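You operate a simulated robot arm through the tools that you are given. There is no shell and no other tool.

You run a simulated robot arm. Do the job below in one go: nothing can be reset, and whatever is moved stays where it is left.

Task
Wind the grey spool full at the sewing machine, then switch off.
Fine: stand it in the black cup, push the white lever back, hold the blue button till the lever drops; leave the spool there. Where these are worked on the way, their far stop is far enough and under half their travel is too little: white lever.

Only the result counts: the job must be done as asked and must still hold three seconds after the hand-in. Knocking over, shifting, dropping, spilling or breaking anything else fails it.

Robot
A 7-joint arm with a two-finger parallel gripper, fixed in place. Base frame: the origin is at the foot of the arm, x ahead of it, y to its left, z up. Readings come in m, rad, newtons and seconds.
Its first joint turns from -2.601 to 2.601 rad. Payload 3.43 kg.
The TCP is the grasp point between the finger pads, 0.03 m short of the fingertips. In the tool frame z runs along the fingers and y along their closing line. Largest opening 0.094 m; finger width 0.028, thickness 0.01; the body of the gripper, 0.05 by 0.096 m, starts 0.055 m behind the TCP.
Orientation is told as [roll, pitch, yaw] about the base's x, y, z axes, in that order, counted from this pose: with the fingers straight down and closing along the base's y, the tool's x points along the base's -x, its y along +y and its z along -z.

Tools
- The arm moves only by the tool step_arm. Its argument "steps" is a list of rows, each an object (a shift or turn left out is 0, a gripper value left out holds the last) with "offset": the shift along the tool's x, y, z in cm, a list of three; "rotation": the turn, a rotation vector about the tool's x, y, z in rad, a list of three; "jaw": the finger opening in cm, from 0 to 9.4. In form: [{"offset": [tx, ty, tz], "rotation": [wx, wy, wz], "jaw": jaw}, ...]. A call has 1 to 20 rows; each row shifts and turns the commanded pose from where the row before left it, along the tool's axes as they then stand. Rows are played at 5 a second. More than 0.05 m and 0.15 rad between two rows, or a gripper value outside its range, and nothing of the call is played. A pose out of reach is approached as far as the arm can. The call stops where the force on the tool passes 90 N (or 10 N more than at its start, if that is more) or the arm is blocked; 0.2 s more then pass. The fingers move at their own pace (about 0.045 m/s each) and stop on an object; they squeeze with about 23 N. The grip force told is the motor's: it shows also when the fingers shut on nothing. Time passes only in rows, and 0.2 s behind the last, so rows that do not move let the fingers close. The reply holds the time, the measured pose of the TCP, the force on the tool along the base axes, the opening and the grip force, in the units named above and with some noise, with the torque about the TCP (base axes, N m) and any sound that the robot's microphone picked up, and new pictures: "show" is both (left out), scene, wrist or none.
- Cameras (640 x 400 px; columns grow to the right, rows downward): "scene" is fixed at [0.2186, 0.498, 1.4909]; the picture's right is [-0.68, -0.74, 0.00], its down [-0.48, 0.44, -0.76] and it looks along [0.56, -0.52, -0.65] (base axes); focal length 336 px, centre (320, 200). "wrist" rides on the gripper at [0.076, 0.014, -0.102] in the tool frame; the picture's right is [-0.18, 0.98, 0.00], its down [-0.75, -0.14, -0.64] and it looks along [-0.63, -0.12, 0.77] (tool axes); focal length 243 px, centre (320, 200). There is no depth. A picture from a camera that has moved, and an enlarged one, comes with that camera's place and axes in the base frame and with its lens.
- close_up(camera, box): a new picture of the part [left, top, right, bottom] of that camera's present view, enlarged. No time passes.
- finish_job(): hands the job in; it is judged then, once.

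Places have to be worked out from the pictures, the camera data and where the tool is seen. Open the gripper and draw the arm clear of the work before you hand the job in, unless the task says otherwise.

The tools are called by a JSON object that holds its "api" and its "payload". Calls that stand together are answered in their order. step_arm: Moves the arm, as the interface text tells. Its arguments: {"type":"object","properties":{"steps":{"type":"array"},"show":{"type":"string","enum":["both","scene","wrist","none"]}},"required":["steps"]} The other tools are called the same way: close_up (camera, box) takes an enlarged picture of a part of a camera's view; finish_job () hands the job in.

At the start:

```text
time_s: 0.0
tcp_pos: [0.6015, -0.526, 1.0209]
ee_rot: [-0.001, -0.001, -0.001]
force: [-0.3, 0.1, 0.1]
torque: [0.01, 0.02, 0.03]
gripper_width: 0.094
finger_force: 0.0
```

scene: 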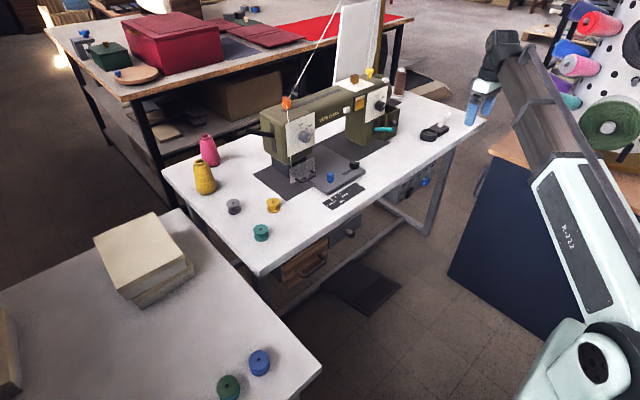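
wrist: 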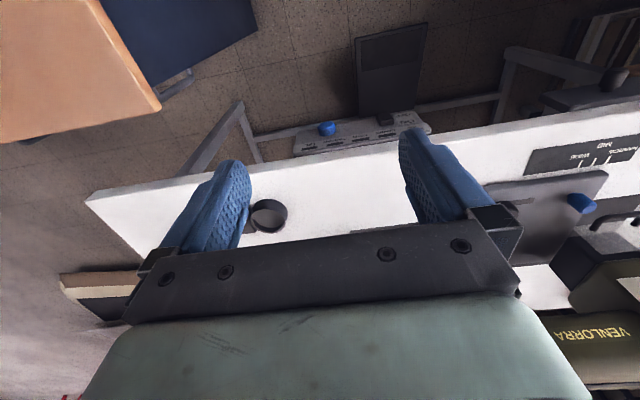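

I'll start by looking closely at the sewing machine table in the scene and wrist pictures to identify the spool, cup, lever and button.

{"api": "close_up", "payload": {"camera": "scene", "box": [160, 140, 320, 250]}}

{"api": "close_up", "payload": {"camera": "scene", "box": [310, 60, 470, 210]}}

{"api": "close_up", "payload": {"camera": "scene", "box": [320, 150, 480, 260]}}

{"api": "close_up", "payload": {"camera": "wrist", "box": [240, 90, 640, 340]}}

```text
3.64 times, centred on (240, 195) of scene
camera zoom: at [0.2186, 0.498, 1.4909], right [-0.68, -0.74, 0.0], down [-0.48, 0.44, -0.76], along [0.56, -0.52, -0.65], focal length 1221 px, centre (611, 218)
```

zoom: 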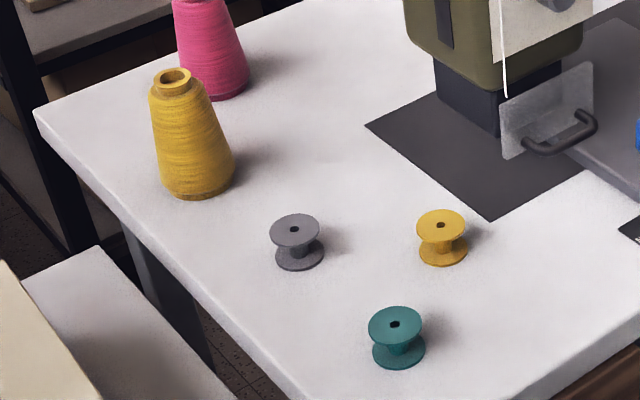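

```text
2.67 times, centred on (390, 135) of scene
camera zoom: at [0.2186, 0.498, 1.4909], right [-0.68, -0.74, 0.0], down [-0.48, 0.44, -0.76], along [0.56, -0.52, -0.65], focal length 896 px, centre (133, 373)
```

zoom: 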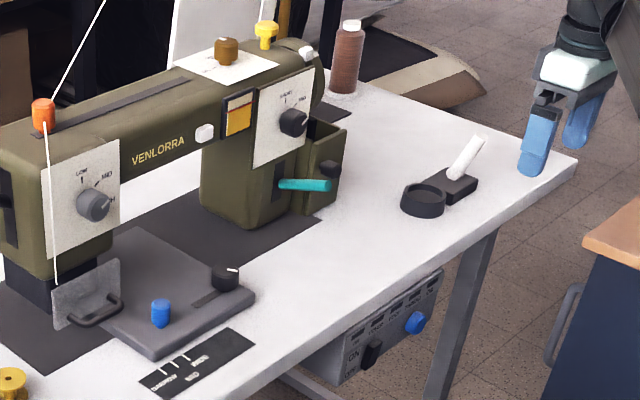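

```text
3.64 times, centred on (400, 205) of scene
camera zoom: at [0.2186, 0.498, 1.4909], right [-0.68, -0.74, 0.0], down [-0.48, 0.44, -0.76], along [0.56, -0.52, -0.65], focal length 1221 px, centre (29, 182)
```

zoom: 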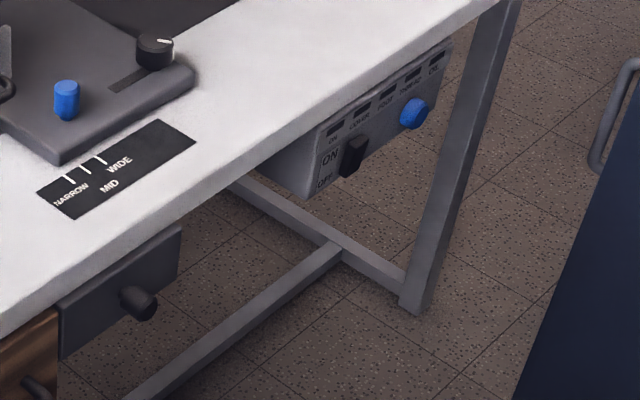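

```text
1.60 times, centred on (440, 215) of wrist
camera zoom: at [0.5244, -0.5115, 1.1237], right [0.18, 0.98, 0.0], down [0.75, -0.14, 0.64], along [0.63, -0.12, -0.77], focal length 388 px, centre (128, 176)
```

zoom: 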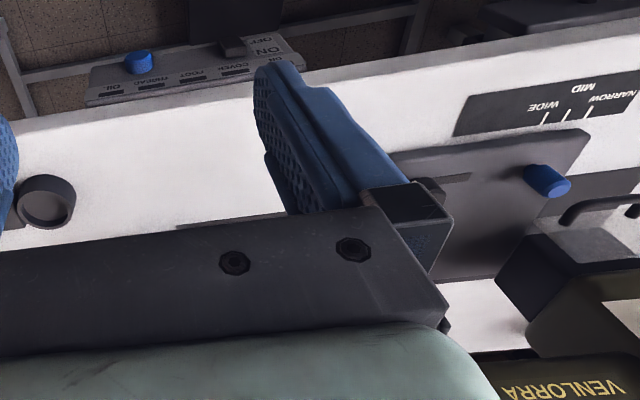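

The bobbin winder (black cup plus white lever) is at roughly (0.815,-0.665,0.80), and a control panel with a blue button and an ON/OFF switch sits under the front edge near x=0.72. I'll zoom in further on those parts before moving.

{"api": "close_up", "payload": {"camera": "scene", "box": [380, 160, 444, 200]}}

{"api": "close_up", "payload": {"camera": "scene", "box": [405, 105, 469, 145]}}

{"api": "close_up", "payload": {"camera": "scene", "box": [280, 140, 376, 200]}}

{"api": "close_up", "payload": {"camera": "wrist", "box": [280, 90, 440, 190]}}

{"api": "close_up", "payload": {"camera": "scene", "box": [340, 60, 420, 140]}}

```text
10.00 times, centred on (412, 180) of scene
camera zoom: at [0.2186, 0.498, 1.4909], right [-0.68, -0.74, 0.0], down [-0.48, 0.44, -0.76], along [0.56, -0.52, -0.65], focal length 3358 px, centre (-600, 400)
```

zoom: 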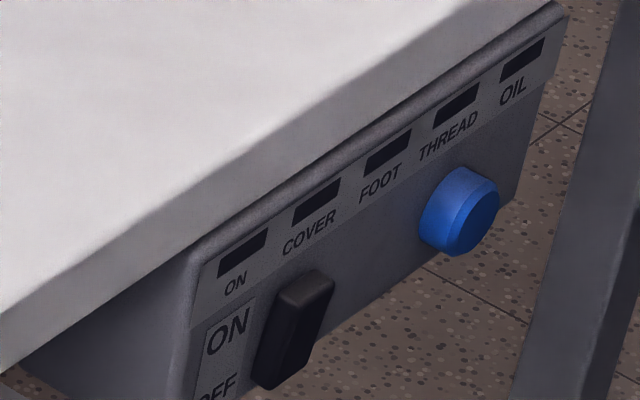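

```text
10.00 times, centred on (437, 125) of scene
camera zoom: at [0.2186, 0.498, 1.4909], right [-0.68, -0.74, 0.0], down [-0.48, 0.44, -0.76], along [0.56, -0.52, -0.65], focal length 3358 px, centre (-850, 950)
```

zoom: 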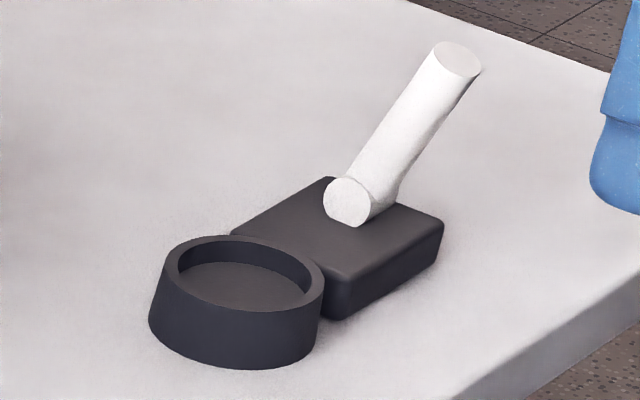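

```text
6.67 times, centred on (328, 170) of scene
camera zoom: at [0.2186, 0.498, 1.4909], right [-0.68, -0.74, 0.0], down [-0.48, 0.44, -0.76], along [0.56, -0.52, -0.65], focal length 2239 px, centre (267, 400)
```

zoom: 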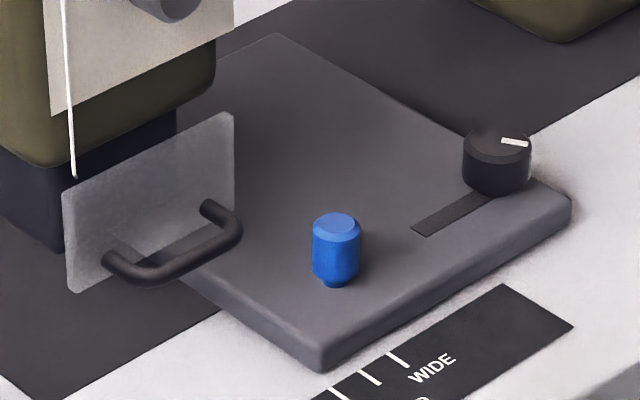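

```text
4.00 times, centred on (360, 140) of wrist
camera zoom: at [0.5244, -0.5115, 1.1237], right [0.18, 0.98, 0.0], down [0.75, -0.14, 0.64], along [0.63, -0.12, -0.77], focal length 970 px, centre (160, 440)
```

zoom: 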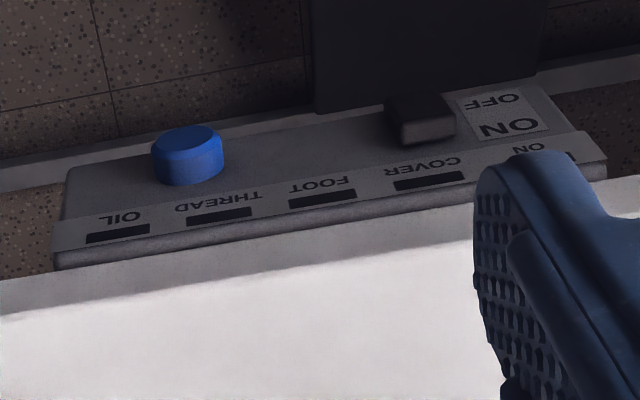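

```text
5.00 times, centred on (380, 100) of scene
camera zoom: at [0.2186, 0.498, 1.4909], right [-0.68, -0.74, 0.0], down [-0.48, 0.44, -0.76], along [0.56, -0.52, -0.65], focal length 1679 px, centre (20, 700)
```

zoom: 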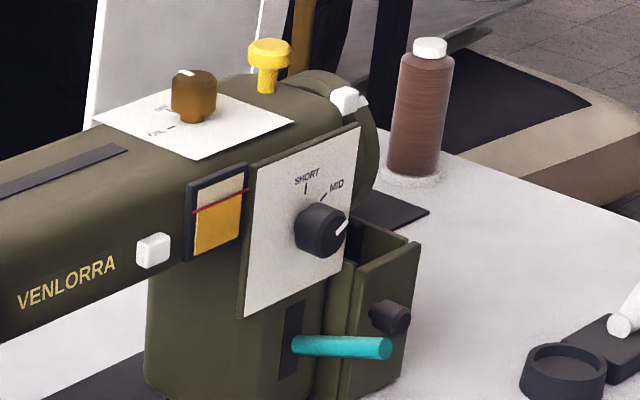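

The grey spool is around (0.985, 0.155, 0.80), the teal one in front of it near (0.833, 0.159). The spool and cup are close to or beyond the straight-down reach, so I'll need an outward tilt. I first move across, high and in front of the machine.

{"api": "step_arm", "payload": {"steps": [{"offset": [-0.8, 4.8, 0]}, {"offset": [-0.8, 4.8, 0]}, {"offset": [-0.8, 4.8, 0]}, {"offset": [-0.8, 4.8, 0]}, {"offset": [-0.8, 4.8, 0]}, {"offset": [-0.8, 4.8, 0]}, {"offset": [-0.8, 4.8, 0]}, {"offset": [-0.8, 4.8, 0]}, {"offset": [-0.8, 4.8, 0]}, {"offset": [-0.8, 4.8, 0]}, {"offset": [-0.8, 4.8, 0]}, {"offset": [-0.8, 4.8, 0]}]}}

```text
time_s: 2.6
tcp_pos: [0.6984, 0.0504, 1.0222]
ee_rot: [0.0, 0.001, 0.0]
force: [-0.2, 0.1, -0.3]
torque: [-0.01, -0.01, 0.01]
gripper_width: 0.0942
finger_force: 0.1
camera wrist: at [0.6227, 0.0659, 1.1256], right [0.18, 0.98, 0.0], down [0.75, -0.14, 0.64], along [0.63, -0.12, -0.77], focal length 243 px, centre (320, 200)
```

scene: 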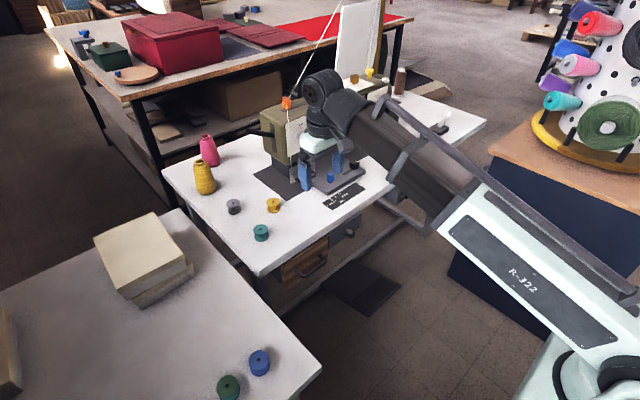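
wrist: 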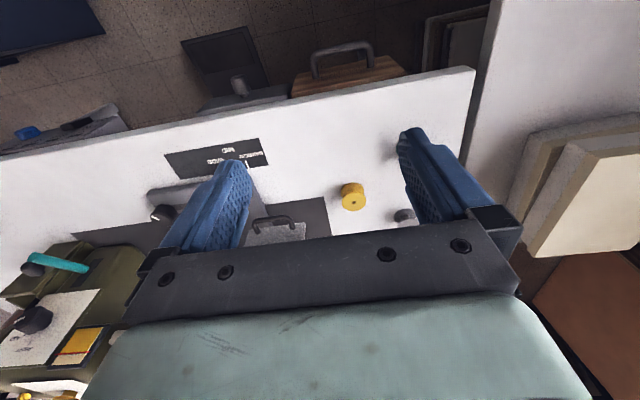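

The grey spool triangulates to about (0.972, 0.163, ~0.80). I'll yaw to the radial direction, tilt the fingers outward by 0.5 rad, and hover short of it for a better look.

{"api": "step_arm", "payload": {"steps": [{"rotation": [0, 0, -0.083]}, {"rotation": [0, 0, -0.083]}, {"rotation": [0, -0.125, 0]}, {"rotation": [0, -0.125, 0]}, {"rotation": [0, -0.125, 0]}, {"rotation": [0, -0.125, 0]}, {"offset": [-2.61, 1.09, 3.32]}, {"offset": [-2.61, 1.09, 3.32]}, {"offset": [-2.61, 1.09, 3.32]}, {"offset": [-2.61, 1.09, 3.32]}]}}

```text
time_s: 4.8
tcp_pos: [0.843, 0.1166, 0.956]
ee_rot: [0.001, -0.5, 0.166]
force: [-0.3, -0.3, 0.0]
torque: [0.0, -0.08, 0.03]
gripper_width: 0.0939
finger_force: 0.0
camera wrist: at [0.7259, 0.1126, 1.0107], right [0.0, 1.0, 0.09], down [0.37, -0.08, 0.92], along [0.93, 0.04, -0.37], focal length 243 px, centre (320, 200)
```

scene: 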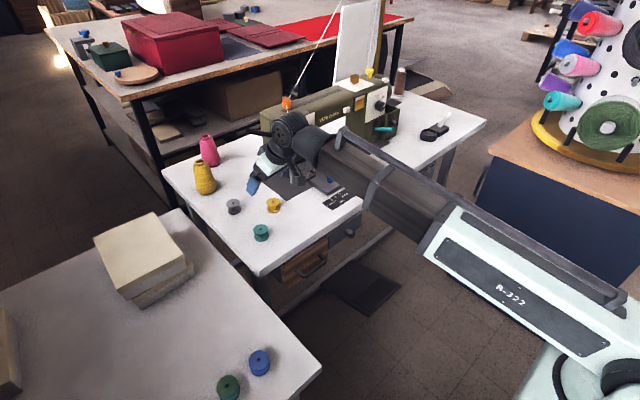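
wrist: 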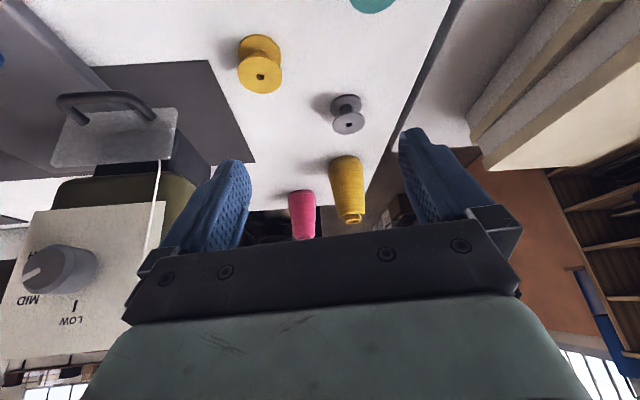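

Now the wrist camera sees the grey spool clearly. I'll take an enlarged picture to measure it.

{"api": "close_up", "payload": {"camera": "wrist", "box": [300, 80, 396, 140]}}

{"api": "close_up", "payload": {"camera": "scene", "box": [200, 180, 264, 220]}}

```text
6.67 times, centred on (348, 110) of wrist
camera zoom: at [0.7259, 0.1126, 1.0107], right [0.0, 1.0, 0.09], down [0.37, -0.08, 0.92], along [0.93, 0.04, -0.37], focal length 1618 px, centre (133, 800)
```

zoom: 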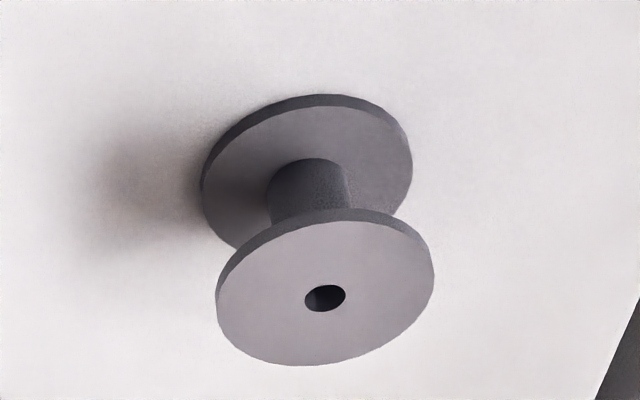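

```text
10.00 times, centred on (232, 200) of scene
camera zoom: at [0.2186, 0.498, 1.4909], right [-0.68, -0.74, 0.0], down [-0.48, 0.44, -0.76], along [0.56, -0.52, -0.65], focal length 3358 px, centre (1200, 200)
```

zoom: 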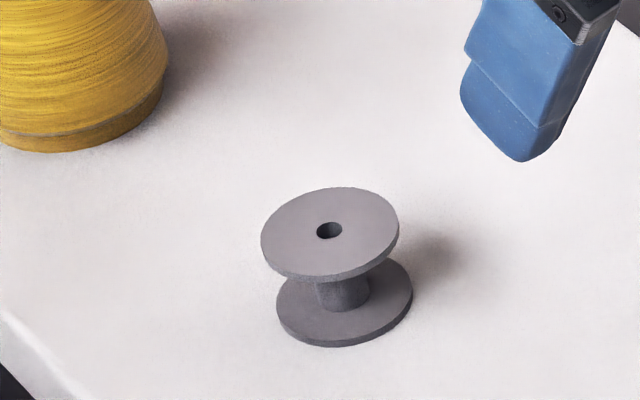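

The spool top is at about (0.969, 0.1655, 0.817), roughly 34 mm tall and 41 mm across; I'll grip its upper flange so the tips stay clear of the cup rim later. I move to just above it first, narrowing the jaws to 7 cm.

{"api": "step_arm", "payload": {"steps": [{"offset": [-1.65, 0.68, 3.35], "jaw": 7}, {"offset": [-1.65, 0.68, 3.35]}, {"offset": [-1.65, 0.68, 3.35]}, {"offset": [-1.65, 0.69, 3.36]}, {}]}}

```text
time_s: 6.0
tcp_pos: [0.9602, 0.1656, 0.8655]
ee_rot: [-0.001, -0.5, 0.165]
force: [0.0, -0.2, -0.5]
torque: [0.06, 0.0, -0.02]
gripper_width: 0.0699
finger_force: 0.1
camera wrist: at [0.8419, 0.1615, 0.9193], right [0.0, 1.0, 0.09], down [0.37, -0.08, 0.92], along [0.93, 0.04, -0.37], focal length 243 px, centre (320, 200)
```

scene: 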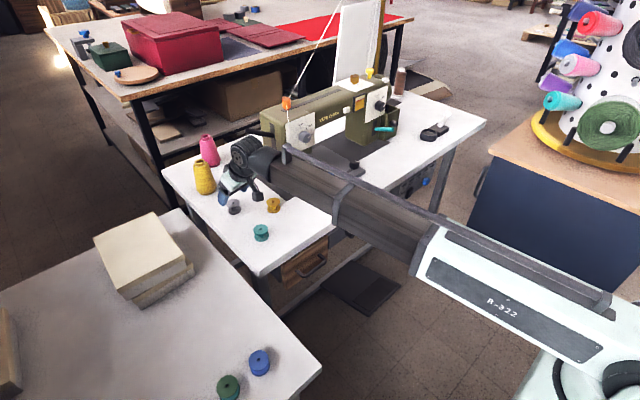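
wrist: 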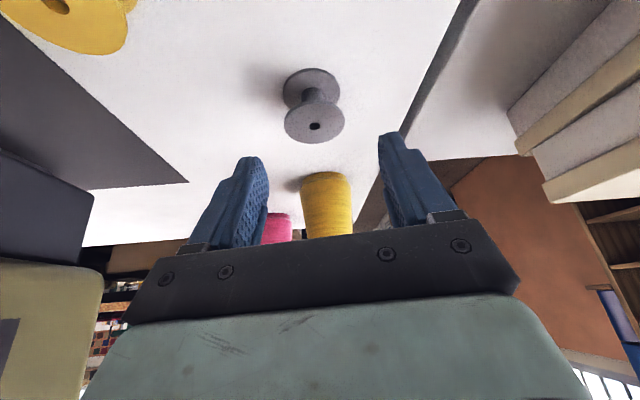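

The spool is centred between the fingers. I lower 3.4 cm straight down and close on the upper flange.

{"api": "step_arm", "payload": {"steps": [{"offset": [0.82, 0, 1.49]}, {"offset": [0.81, 0, 1.49]}, {}]}}

{"api": "close_up", "payload": {"camera": "scene", "box": [200, 180, 264, 220]}}

{"api": "close_up", "payload": {"camera": "wrist", "box": [220, 40, 412, 160]}}

```text
time_s: 6.8
tcp_pos: [0.9575, 0.1645, 0.8327]
ee_rot: [0.0, -0.499, 0.167]
force: [-0.1, 0.0, -0.2]
torque: [0.01, 0.01, 0.01]
gripper_width: 0.0701
finger_force: 0.1
camera wrist: at [0.8415, 0.1597, 0.8866], right [0.0, 1.0, 0.09], down [0.37, -0.08, 0.92], along [0.93, 0.04, -0.37], focal length 243 px, centre (320, 200)
```

scene: 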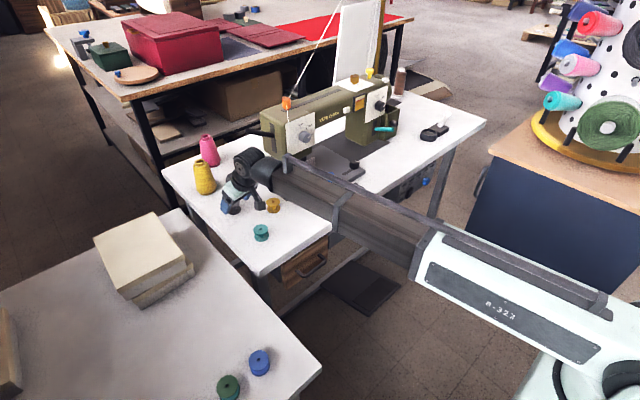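
wrist: 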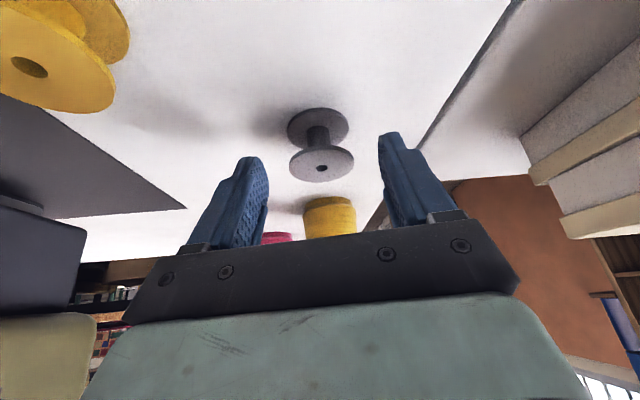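

```text
10.00 times, centred on (232, 200) of scene
camera zoom: at [0.2186, 0.498, 1.4909], right [-0.68, -0.74, 0.0], down [-0.48, 0.44, -0.76], along [0.56, -0.52, -0.65], focal length 3358 px, centre (1200, 200)
```

zoom: 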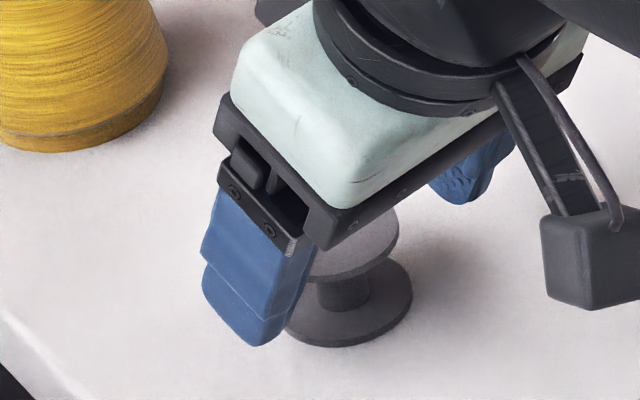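

```text
3.33 times, centred on (316, 100) of wrist
camera zoom: at [0.8415, 0.1597, 0.8866], right [0.0, 1.0, 0.09], down [0.37, -0.08, 0.92], along [0.93, 0.04, -0.37], focal length 809 px, centre (333, 533)
```

zoom: 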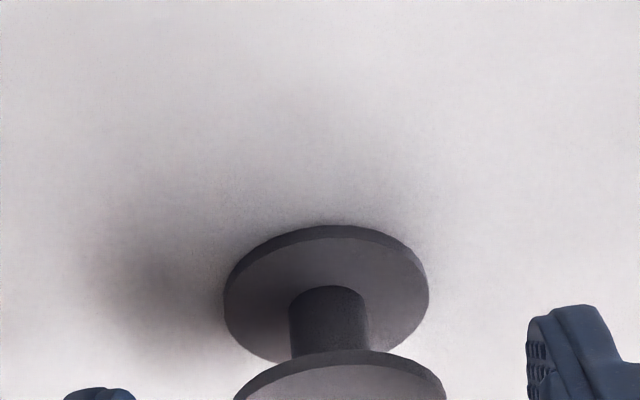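

The tips straddle the upper flange with the spool centred. I close the fingers, then check the grip.

{"api": "step_arm", "payload": {"steps": [{"jaw": 3}, {}, {}, {}, {}]}}

{"api": "close_up", "payload": {"camera": "scene", "box": [200, 180, 264, 220]}}

```text
time_s: 8.0
tcp_pos: [0.957, 0.1642, 0.8329]
ee_rot: [0.001, -0.499, 0.165]
force: [-0.8, 0.0, 1.6]
torque: [0.03, 0.01, 0.02]
gripper_width: 0.0406
finger_force: 23.1
camera wrist: at [0.8415, 0.1597, 0.8868], right [0.0, 1.0, 0.09], down [0.37, -0.08, 0.92], along [0.93, 0.04, -0.37], focal length 243 px, centre (320, 200)
```

scene: 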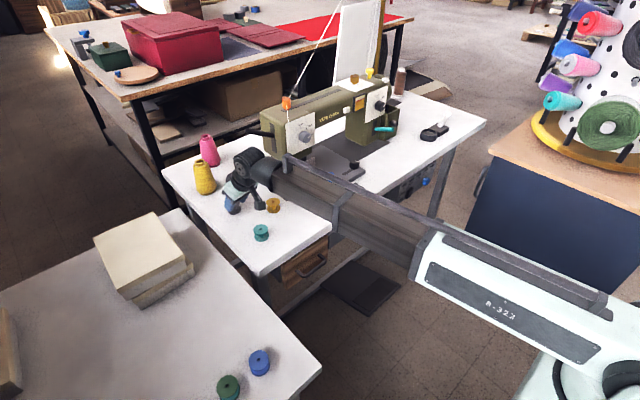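
wrist: 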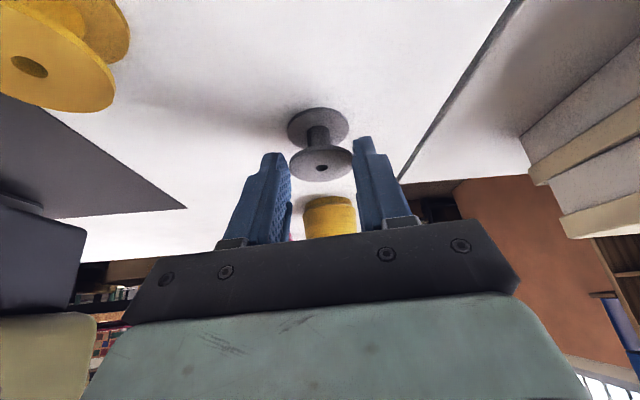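

```text
10.00 times, centred on (232, 200) of scene
camera zoom: at [0.2186, 0.498, 1.4909], right [-0.68, -0.74, 0.0], down [-0.48, 0.44, -0.76], along [0.56, -0.52, -0.65], focal length 3358 px, centre (1200, 200)
```

zoom: 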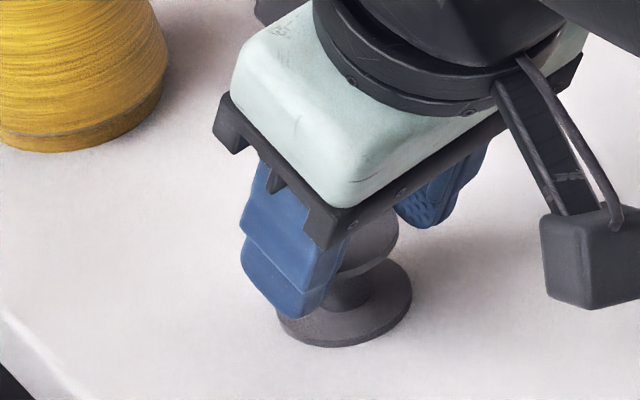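

Gripped at 40.6 mm with 23 N. I lift straight up 10 cm and check that the spool comes along.

{"api": "step_arm", "payload": {"steps": [{"offset": [-0.48, 0, -0.88]}, {"offset": [-1.0, 0, -1.8]}, {"offset": [-1.6, 0, -2.93]}, {"offset": [-1.7, 0, -3.1]}]}}

{"api": "close_up", "payload": {"camera": "wrist", "box": [220, 100, 412, 220]}}

```text
time_s: 9.0
tcp_pos: [0.9617, 0.1663, 0.9337]
ee_rot: [0.0, -0.498, 0.166]
force: [-1.1, 0.5, 0.4]
torque: [0.01, 0.02, 0.0]
gripper_width: 0.0399
finger_force: 22.8
camera wrist: at [0.8448, 0.1613, 0.9878], right [0.0, 1.0, 0.09], down [0.37, -0.08, 0.92], along [0.93, 0.04, -0.37], focal length 243 px, centre (320, 200)
```

scene: 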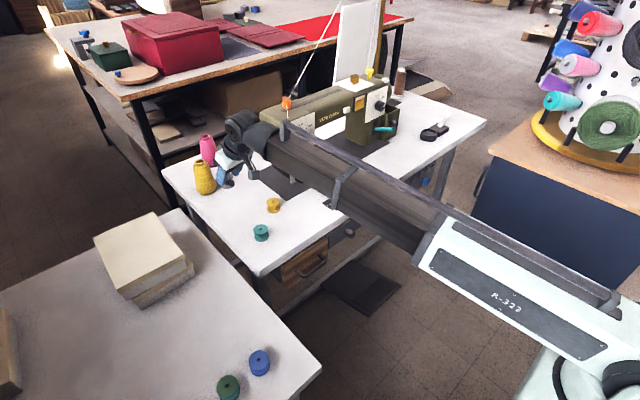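
wrist: 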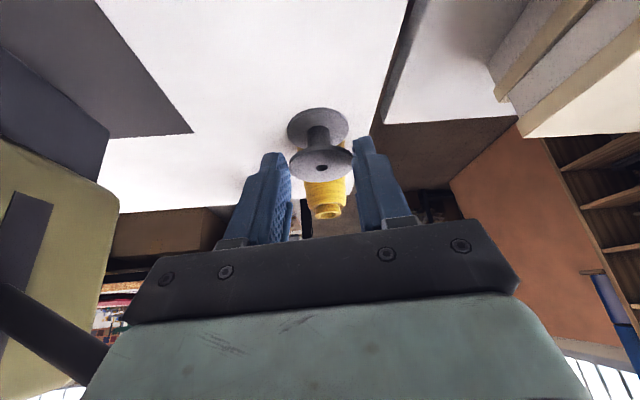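

```text
3.33 times, centred on (316, 160) of wrist
camera zoom: at [0.8448, 0.1613, 0.9878], right [0.0, 1.0, 0.09], down [0.37, -0.08, 0.92], along [0.93, 0.04, -0.37], focal length 809 px, centre (333, 333)
```

zoom: 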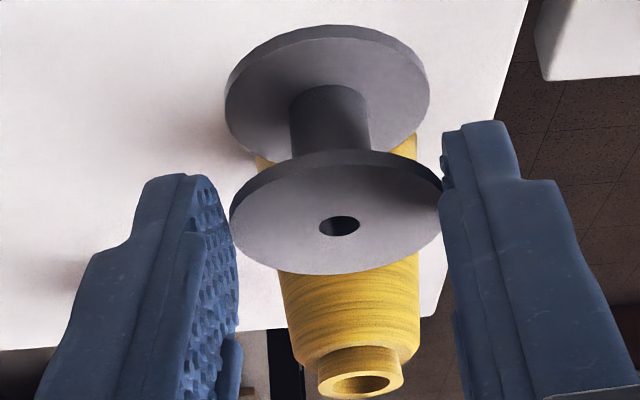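

The spool is firmly held and upright. I retract radially and up to r≈0.76, then swing about the base to the winder's azimuth, keeping the tool tilt constant.

{"api": "step_arm", "payload": {"steps": [{"offset": [3.09, 0, -3.51]}, {"offset": [3.09, 0, -3.51]}, {"offset": [3.09, 0, -3.51]}, {"offset": [3.09, 0, -3.51]}, {"offset": [3.09, 0, -3.51]}, {"offset": [0.12, -4.59, -0.07], "rotation": [0.0291, 0, 0.0533]}, {"offset": [0.12, -4.59, -0.07], "rotation": [0.0291, 0, 0.0533]}, {"offset": [0.12, -4.59, -0.07], "rotation": [0.0291, 0, 0.0533]}, {"offset": [0.12, -4.59, -0.07], "rotation": [0.0291, 0, 0.0533]}, {"offset": [0.12, -4.59, -0.07], "rotation": [0.0291, 0, 0.0533]}, {"offset": [0.12, -4.59, -0.07], "rotation": [0.0291, 0, 0.0533]}, {"offset": [0.12, -4.59, -0.07], "rotation": [0.0291, 0, 0.0533]}, {"offset": [0.12, -4.59, -0.07], "rotation": [0.0291, 0, 0.0533]}, {"offset": [0.12, -4.59, -0.07], "rotation": [0.0291, 0, 0.0533]}, {"offset": [0.12, -4.59, -0.07], "rotation": [0.0291, 0, 0.0533]}, {"offset": [0.12, -4.59, -0.07], "rotation": [0.0291, 0, 0.0533]}, {"offset": [0.12, -4.59, -0.07], "rotation": [0.0291, 0, 0.0533]}, {"offset": [0.12, -4.59, -0.07], "rotation": [0.0291, 0, 0.0533]}, {"offset": [0.12, -4.59, -0.07], "rotation": [0.0291, 0, 0.0533]}]}}

```text
time_s: 13.0
tcp_pos: [0.5816, -0.4762, 1.015]
ee_rot: [-0.003, -0.502, -0.683]
force: [0.0, 0.5, -0.6]
torque: [-0.01, -0.01, 0.01]
gripper_width: 0.0401
finger_force: 22.8
camera wrist: at [0.5005, -0.3916, 1.0681], right [0.75, 0.66, 0.09], down [0.18, -0.33, 0.92], along [0.64, -0.67, -0.37], focal length 243 px, centre (320, 200)
```

scene: 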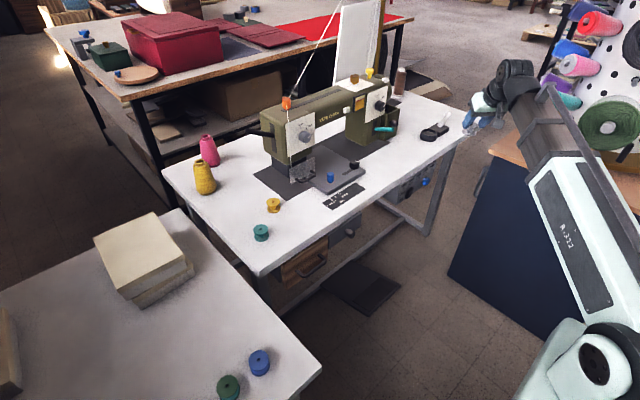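
wrist: 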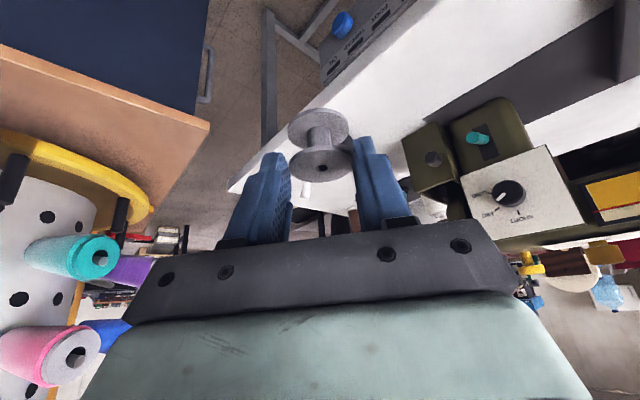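

The held spool hides the cup from the wrist camera, so I shift sideways (+t 8 cm) and forward 10 cm to get a clear measurement of the cup and lever.

{"api": "step_arm", "payload": {"steps": [{"offset": [-2.93, 2.67, 1.6]}, {"offset": [-2.93, 2.67, 1.6]}, {"offset": [-2.93, 2.67, 1.6]}, {}]}}

{"api": "close_up", "payload": {"camera": "wrist", "box": [180, 80, 340, 180]}}

```text
time_s: 14.0
tcp_pos: [0.7108, -0.4763, 1.0145]
ee_rot: [-0.002, -0.502, -0.685]
force: [0.2, -0.4, -0.2]
torque: [0.01, -0.03, 0.03]
gripper_width: 0.04
finger_force: 22.8
camera wrist: at [0.6306, -0.3917, 1.0683], right [0.75, 0.66, 0.09], down [0.19, -0.33, 0.93], along [0.64, -0.67, -0.37], focal length 243 px, centre (320, 200)
```

scene: 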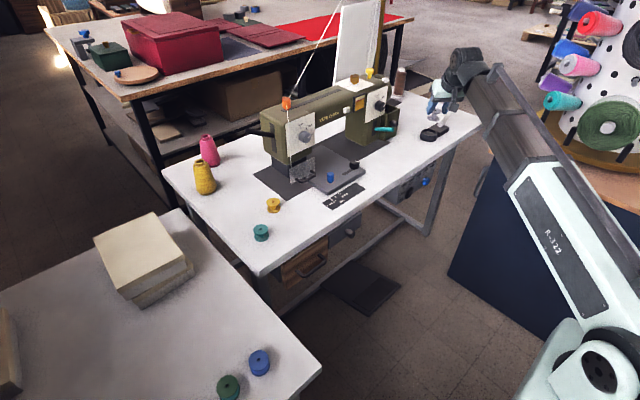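
wrist: 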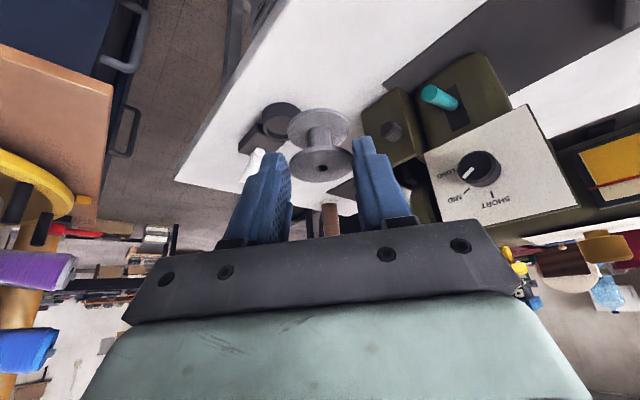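

```text
4.00 times, centred on (260, 130) of wrist
camera zoom: at [0.6306, -0.3917, 1.0683], right [0.75, 0.66, 0.09], down [0.19, -0.33, 0.93], along [0.64, -0.67, -0.37], focal length 970 px, centre (560, 480)
```

zoom: 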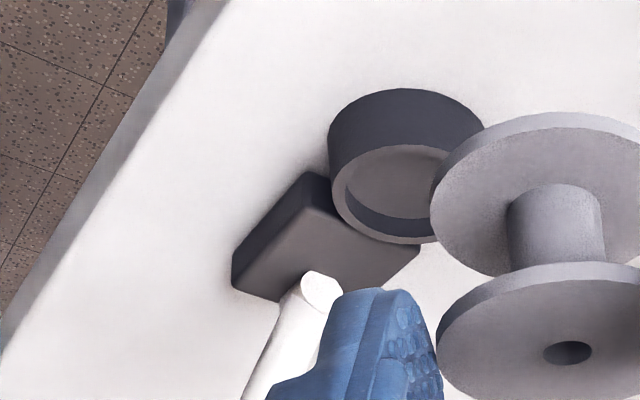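

I estimate the cup rim centre at about (0.8225,-0.669), rim z≈0.80, inner width ~54 mm versus the 41 mm spool. I move to hover with the spool bottom about 5 cm above the rim and check alignment from both cameras.

{"api": "step_arm", "payload": {"steps": [{"offset": [-2.41, -1.57, 3.91]}, {"offset": [-2.41, -1.57, 3.91]}, {"offset": [-2.41, -1.57, 3.91]}, {"offset": [-2.41, -1.57, 3.91]}, {"offset": [-2.41, -1.57, 3.91]}, {}]}}

{"api": "close_up", "payload": {"camera": "scene", "box": [400, 90, 464, 150]}}

{"api": "close_up", "payload": {"camera": "wrist", "box": [220, 80, 412, 200]}}

```text
time_s: 15.4
tcp_pos: [0.8153, -0.6627, 0.8998]
ee_rot: [-0.001, -0.5, -0.683]
force: [0.3, 0.2, 0.6]
torque: [-0.01, -0.02, 0.01]
gripper_width: 0.0401
finger_force: 23.4
camera wrist: at [0.734, -0.577, 0.9526], right [0.75, 0.66, 0.09], down [0.18, -0.33, 0.93], along [0.64, -0.67, -0.37], focal length 243 px, centre (320, 200)
```

scene: 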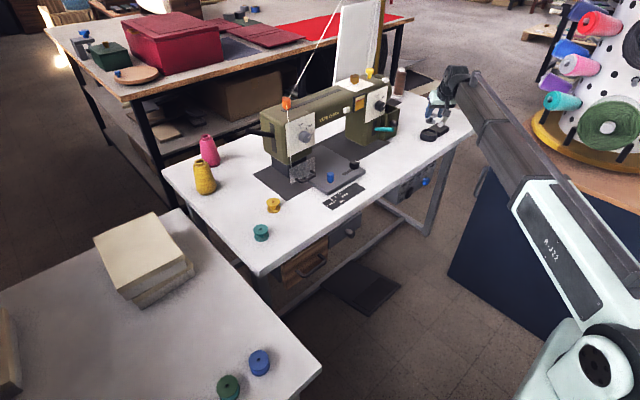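
wrist: 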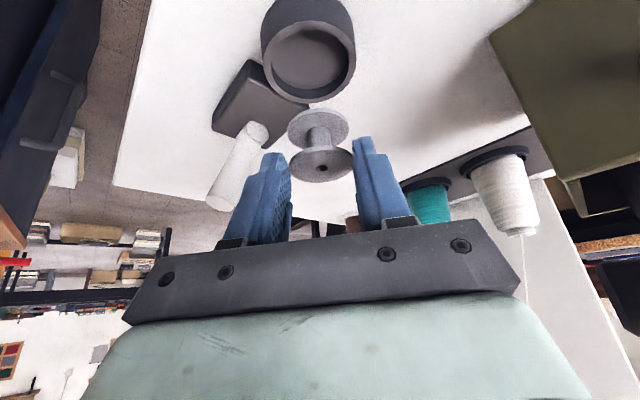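

```text
6.67 times, centred on (432, 120) of scene
camera zoom: at [0.2186, 0.498, 1.4909], right [-0.68, -0.74, 0.0], down [-0.48, 0.44, -0.76], along [0.56, -0.52, -0.65], focal length 2239 px, centre (-427, 733)
```

zoom: 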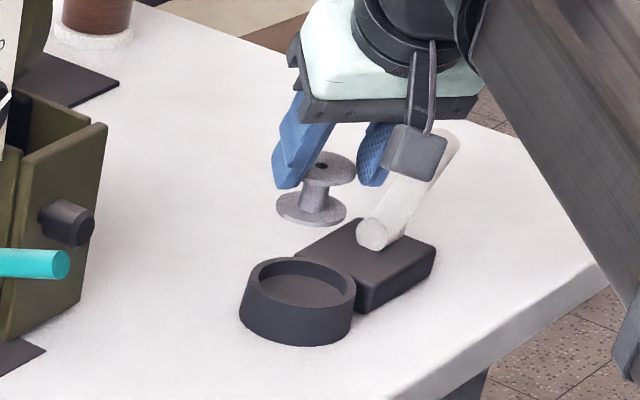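

```text
3.33 times, centred on (316, 140) of wrist
camera zoom: at [0.734, -0.577, 0.9526], right [0.75, 0.66, 0.09], down [0.18, -0.33, 0.93], along [0.64, -0.67, -0.37], focal length 809 px, centre (333, 400)
```

zoom: 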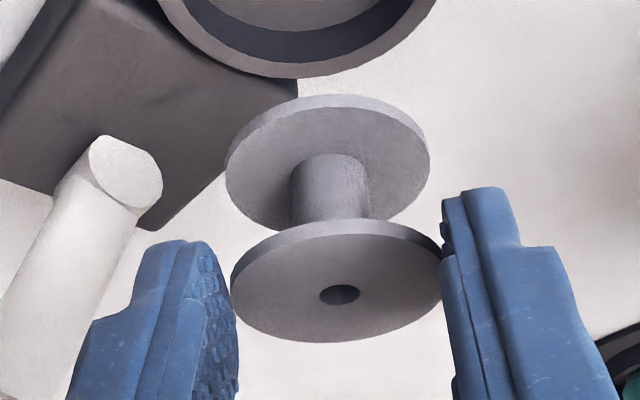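

The cup is well visible now. I'll enlarge the wrist view around the cup to measure its rim centre precisely.

{"api": "close_up", "payload": {"camera": "wrist", "box": [200, 0, 392, 120]}}

{"api": "close_up", "payload": {"camera": "scene", "box": [412, 118, 460, 148]}}

```text
3.33 times, centred on (296, 60) of wrist
camera zoom: at [0.734, -0.577, 0.9526], right [0.75, 0.66, 0.09], down [0.18, -0.33, 0.93], along [0.64, -0.67, -0.37], focal length 809 px, centre (400, 667)
```

zoom: 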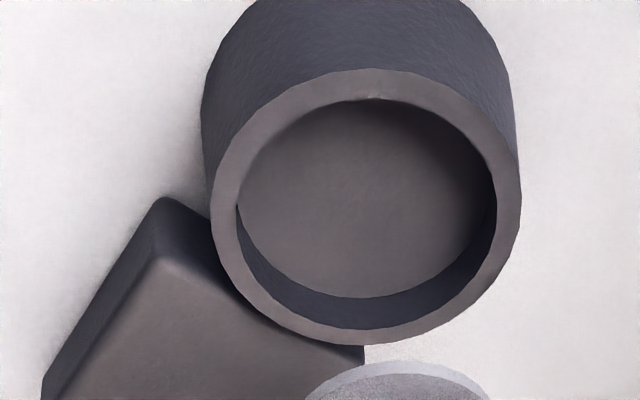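

```text
13.33 times, centred on (436, 133) of scene
camera zoom: at [0.2186, 0.498, 1.4909], right [-0.68, -0.74, 0.0], down [-0.48, 0.44, -0.76], along [0.56, -0.52, -0.65], focal length 4477 px, centre (-1227, 1093)
```

zoom: 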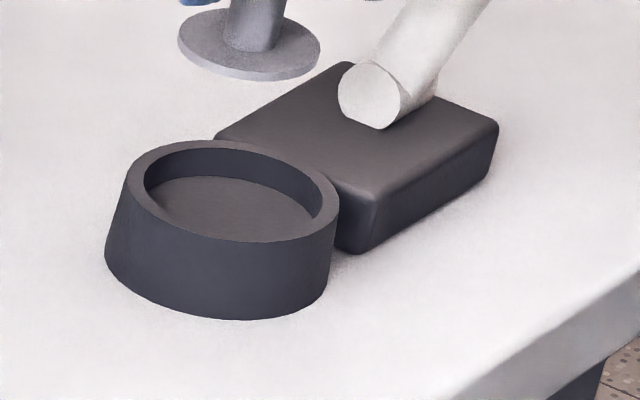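

Measured from both cameras, the cup rim centre is within a few mm of the spool axis (needs ~3 mm toward -t), rim at z≈0.803–0.81. I lower 3.5 cm with that correction and re-check.

{"api": "step_arm", "payload": {"steps": [{"offset": [0.8, -0.15, 1.56]}, {"offset": [0.79, -0.15, 1.56]}, {}]}}

{"api": "close_up", "payload": {"camera": "scene", "box": [412, 113, 460, 143]}}

{"api": "close_up", "payload": {"camera": "wrist", "box": [220, 20, 412, 140]}}

```text
time_s: 16.2
tcp_pos: [0.8133, -0.666, 0.8654]
ee_rot: [-0.002, -0.501, -0.683]
force: [0.4, 0.0, -0.2]
torque: [0.02, 0.01, -0.01]
gripper_width: 0.0402
finger_force: 23.2
camera wrist: at [0.7317, -0.581, 0.9196], right [0.75, 0.66, 0.09], down [0.19, -0.33, 0.93], along [0.64, -0.67, -0.37], focal length 243 px, centre (320, 200)
```

scene: 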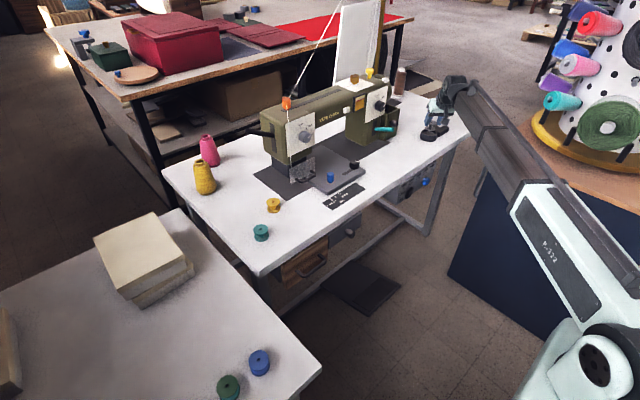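
wrist: 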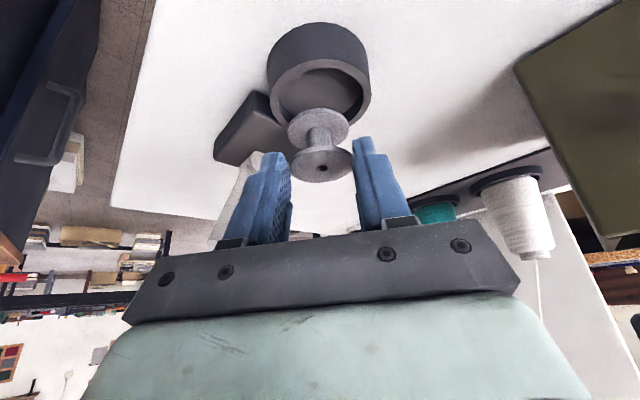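

```text
13.33 times, centred on (436, 128) of scene
camera zoom: at [0.2186, 0.498, 1.4909], right [-0.68, -0.74, 0.0], down [-0.48, 0.44, -0.76], along [0.56, -0.52, -0.65], focal length 4477 px, centre (-1227, 1160)
```

zoom: 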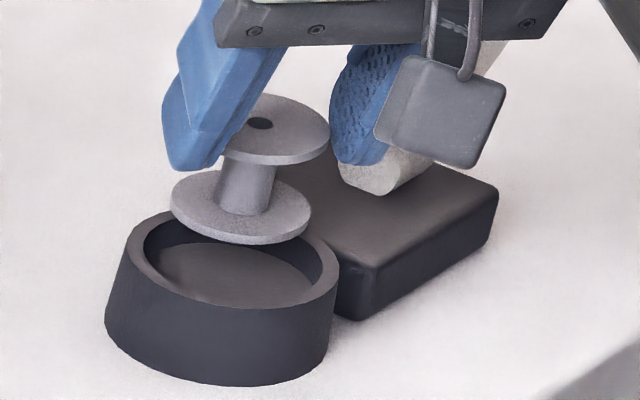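

```text
3.33 times, centred on (316, 80) of wrist
camera zoom: at [0.7317, -0.581, 0.9196], right [0.75, 0.66, 0.09], down [0.19, -0.33, 0.93], along [0.64, -0.67, -0.37], focal length 809 px, centre (333, 600)
```

zoom: 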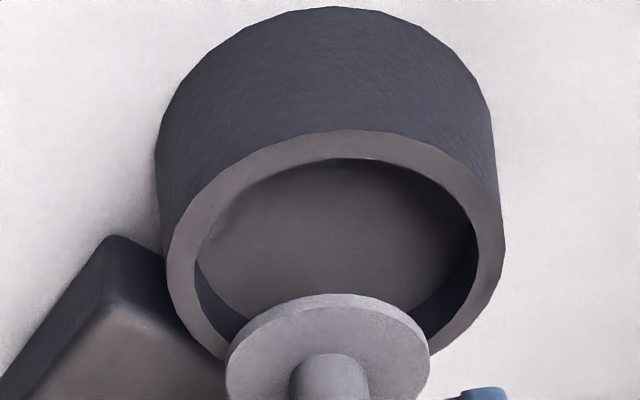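

The spool is laterally aligned; radially it looks ~3 mm too far out. I correct and lower until its bottom should be just inside the rim, then check force and view.

{"api": "step_arm", "payload": {"steps": [{"offset": [0.54, 0.05, 0.73]}, {"offset": [0.54, 0.05, 0.73]}, {}]}}

{"api": "close_up", "payload": {"camera": "scene", "box": [412, 113, 460, 143]}}

{"api": "close_up", "payload": {"camera": "wrist", "box": [220, 50, 412, 170]}}

```text
time_s: 17.0
tcp_pos: [0.8135, -0.664, 0.8489]
ee_rot: [-0.002, -0.504, -0.681]
force: [-1.1, -3.2, 20.4]
torque: [-0.5, -0.33, -0.1]
gripper_width: 0.0406
finger_force: 23.3
camera wrist: at [0.7312, -0.5793, 0.9024], right [0.75, 0.66, 0.09], down [0.18, -0.33, 0.93], along [0.64, -0.68, -0.37], focal length 243 px, centre (320, 200)
```

scene: 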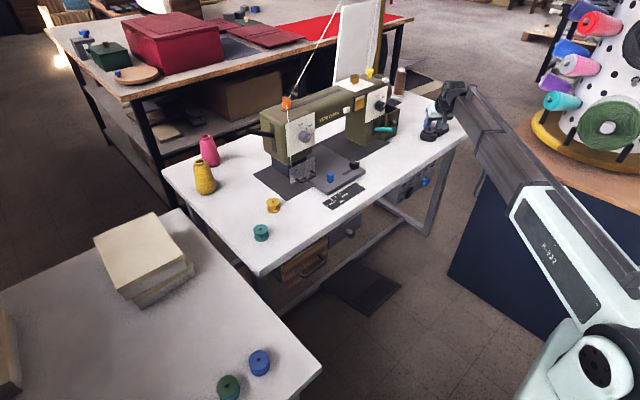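
wrist: 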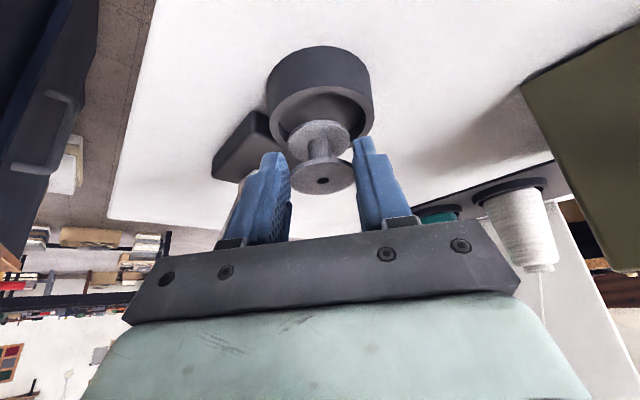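

```text
13.33 times, centred on (436, 128) of scene
camera zoom: at [0.2186, 0.498, 1.4909], right [-0.68, -0.74, 0.0], down [-0.48, 0.44, -0.76], along [0.56, -0.52, -0.65], focal length 4477 px, centre (-1227, 1160)
```

zoom: 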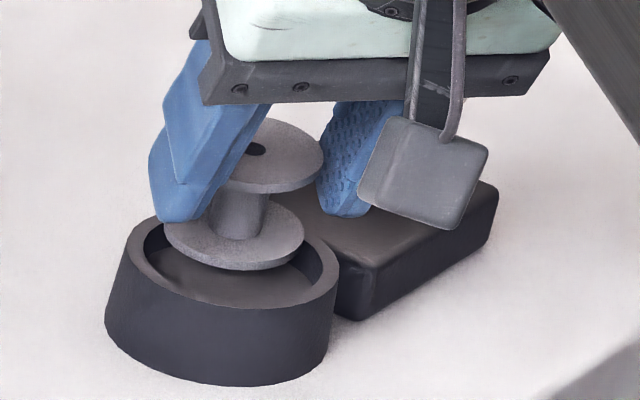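

```text
3.33 times, centred on (316, 110) of wrist
camera zoom: at [0.7312, -0.5793, 0.9024], right [0.75, 0.66, 0.09], down [0.18, -0.33, 0.93], along [0.64, -0.68, -0.37], focal length 809 px, centre (333, 500)
```

zoom: 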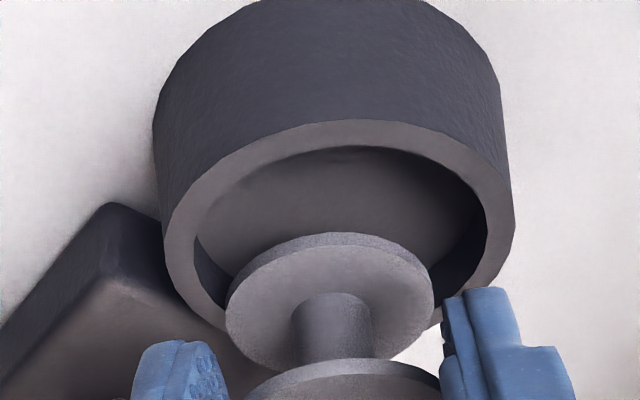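

The readings show 20 N: the lower flange is sitting on the far rim and the spool has slipped up a little in the grip. I lift 1.2 cm and re-measure its position in the fingers.

{"api": "step_arm", "payload": {"steps": [{"offset": [-0.58, 0, -1.05]}, {}]}}

{"api": "close_up", "payload": {"camera": "scene", "box": [412, 113, 460, 143]}}

{"api": "close_up", "payload": {"camera": "wrist", "box": [220, 90, 412, 210]}}

{"api": "close_up", "payload": {"camera": "wrist", "box": [220, 30, 412, 150]}}

```text
time_s: 17.6
tcp_pos: [0.813, -0.6645, 0.8581]
ee_rot: [-0.001, -0.5, -0.682]
force: [0.0, 0.6, -0.1]
torque: [0.0, -0.01, 0.01]
gripper_width: 0.0404
finger_force: 23.2
camera wrist: at [0.7323, -0.5794, 0.9125], right [0.75, 0.66, 0.09], down [0.19, -0.33, 0.92], along [0.64, -0.67, -0.37], focal length 243 px, centre (320, 200)
```

scene: 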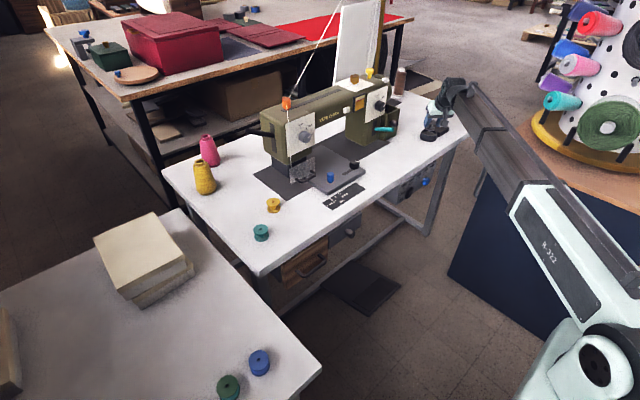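
wrist: 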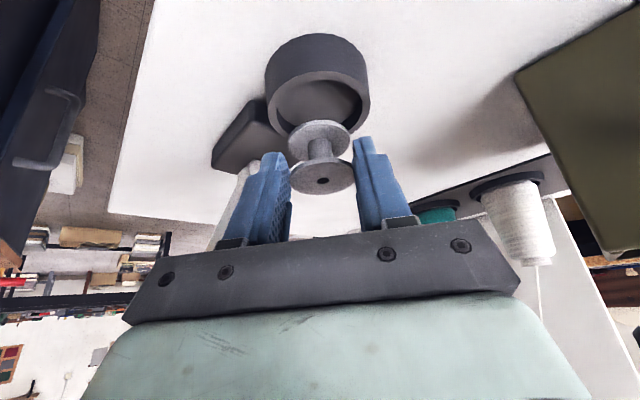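

```text
13.33 times, centred on (436, 128) of scene
camera zoom: at [0.2186, 0.498, 1.4909], right [-0.68, -0.74, 0.0], down [-0.48, 0.44, -0.76], along [0.56, -0.52, -0.65], focal length 4477 px, centre (-1227, 1160)
```

zoom: 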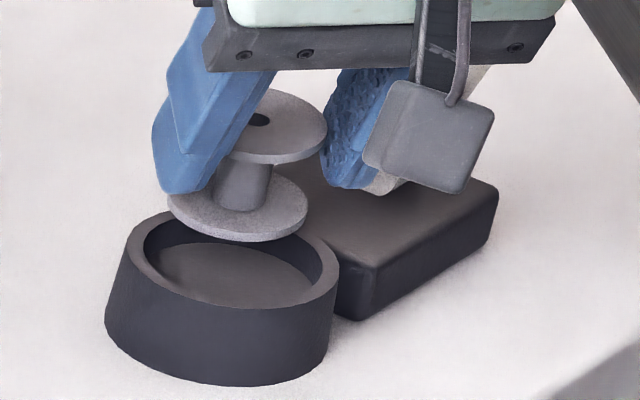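

```text
3.33 times, centred on (316, 150) of wrist
camera zoom: at [0.7323, -0.5794, 0.9125], right [0.75, 0.66, 0.09], down [0.19, -0.33, 0.92], along [0.64, -0.67, -0.37], focal length 809 px, centre (333, 367)
```

zoom: 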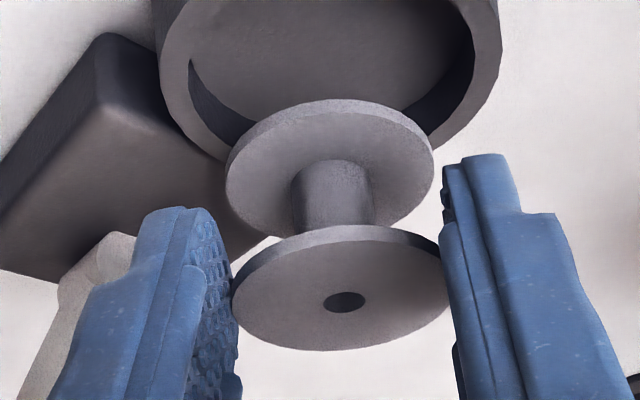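

```text
3.33 times, centred on (316, 90) of wrist
camera zoom: at [0.7323, -0.5794, 0.9125], right [0.75, 0.66, 0.09], down [0.19, -0.33, 0.92], along [0.64, -0.67, -0.37], focal length 809 px, centre (333, 567)
```

zoom: 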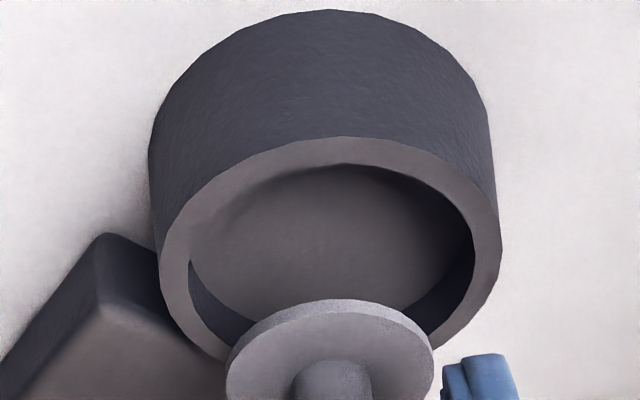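

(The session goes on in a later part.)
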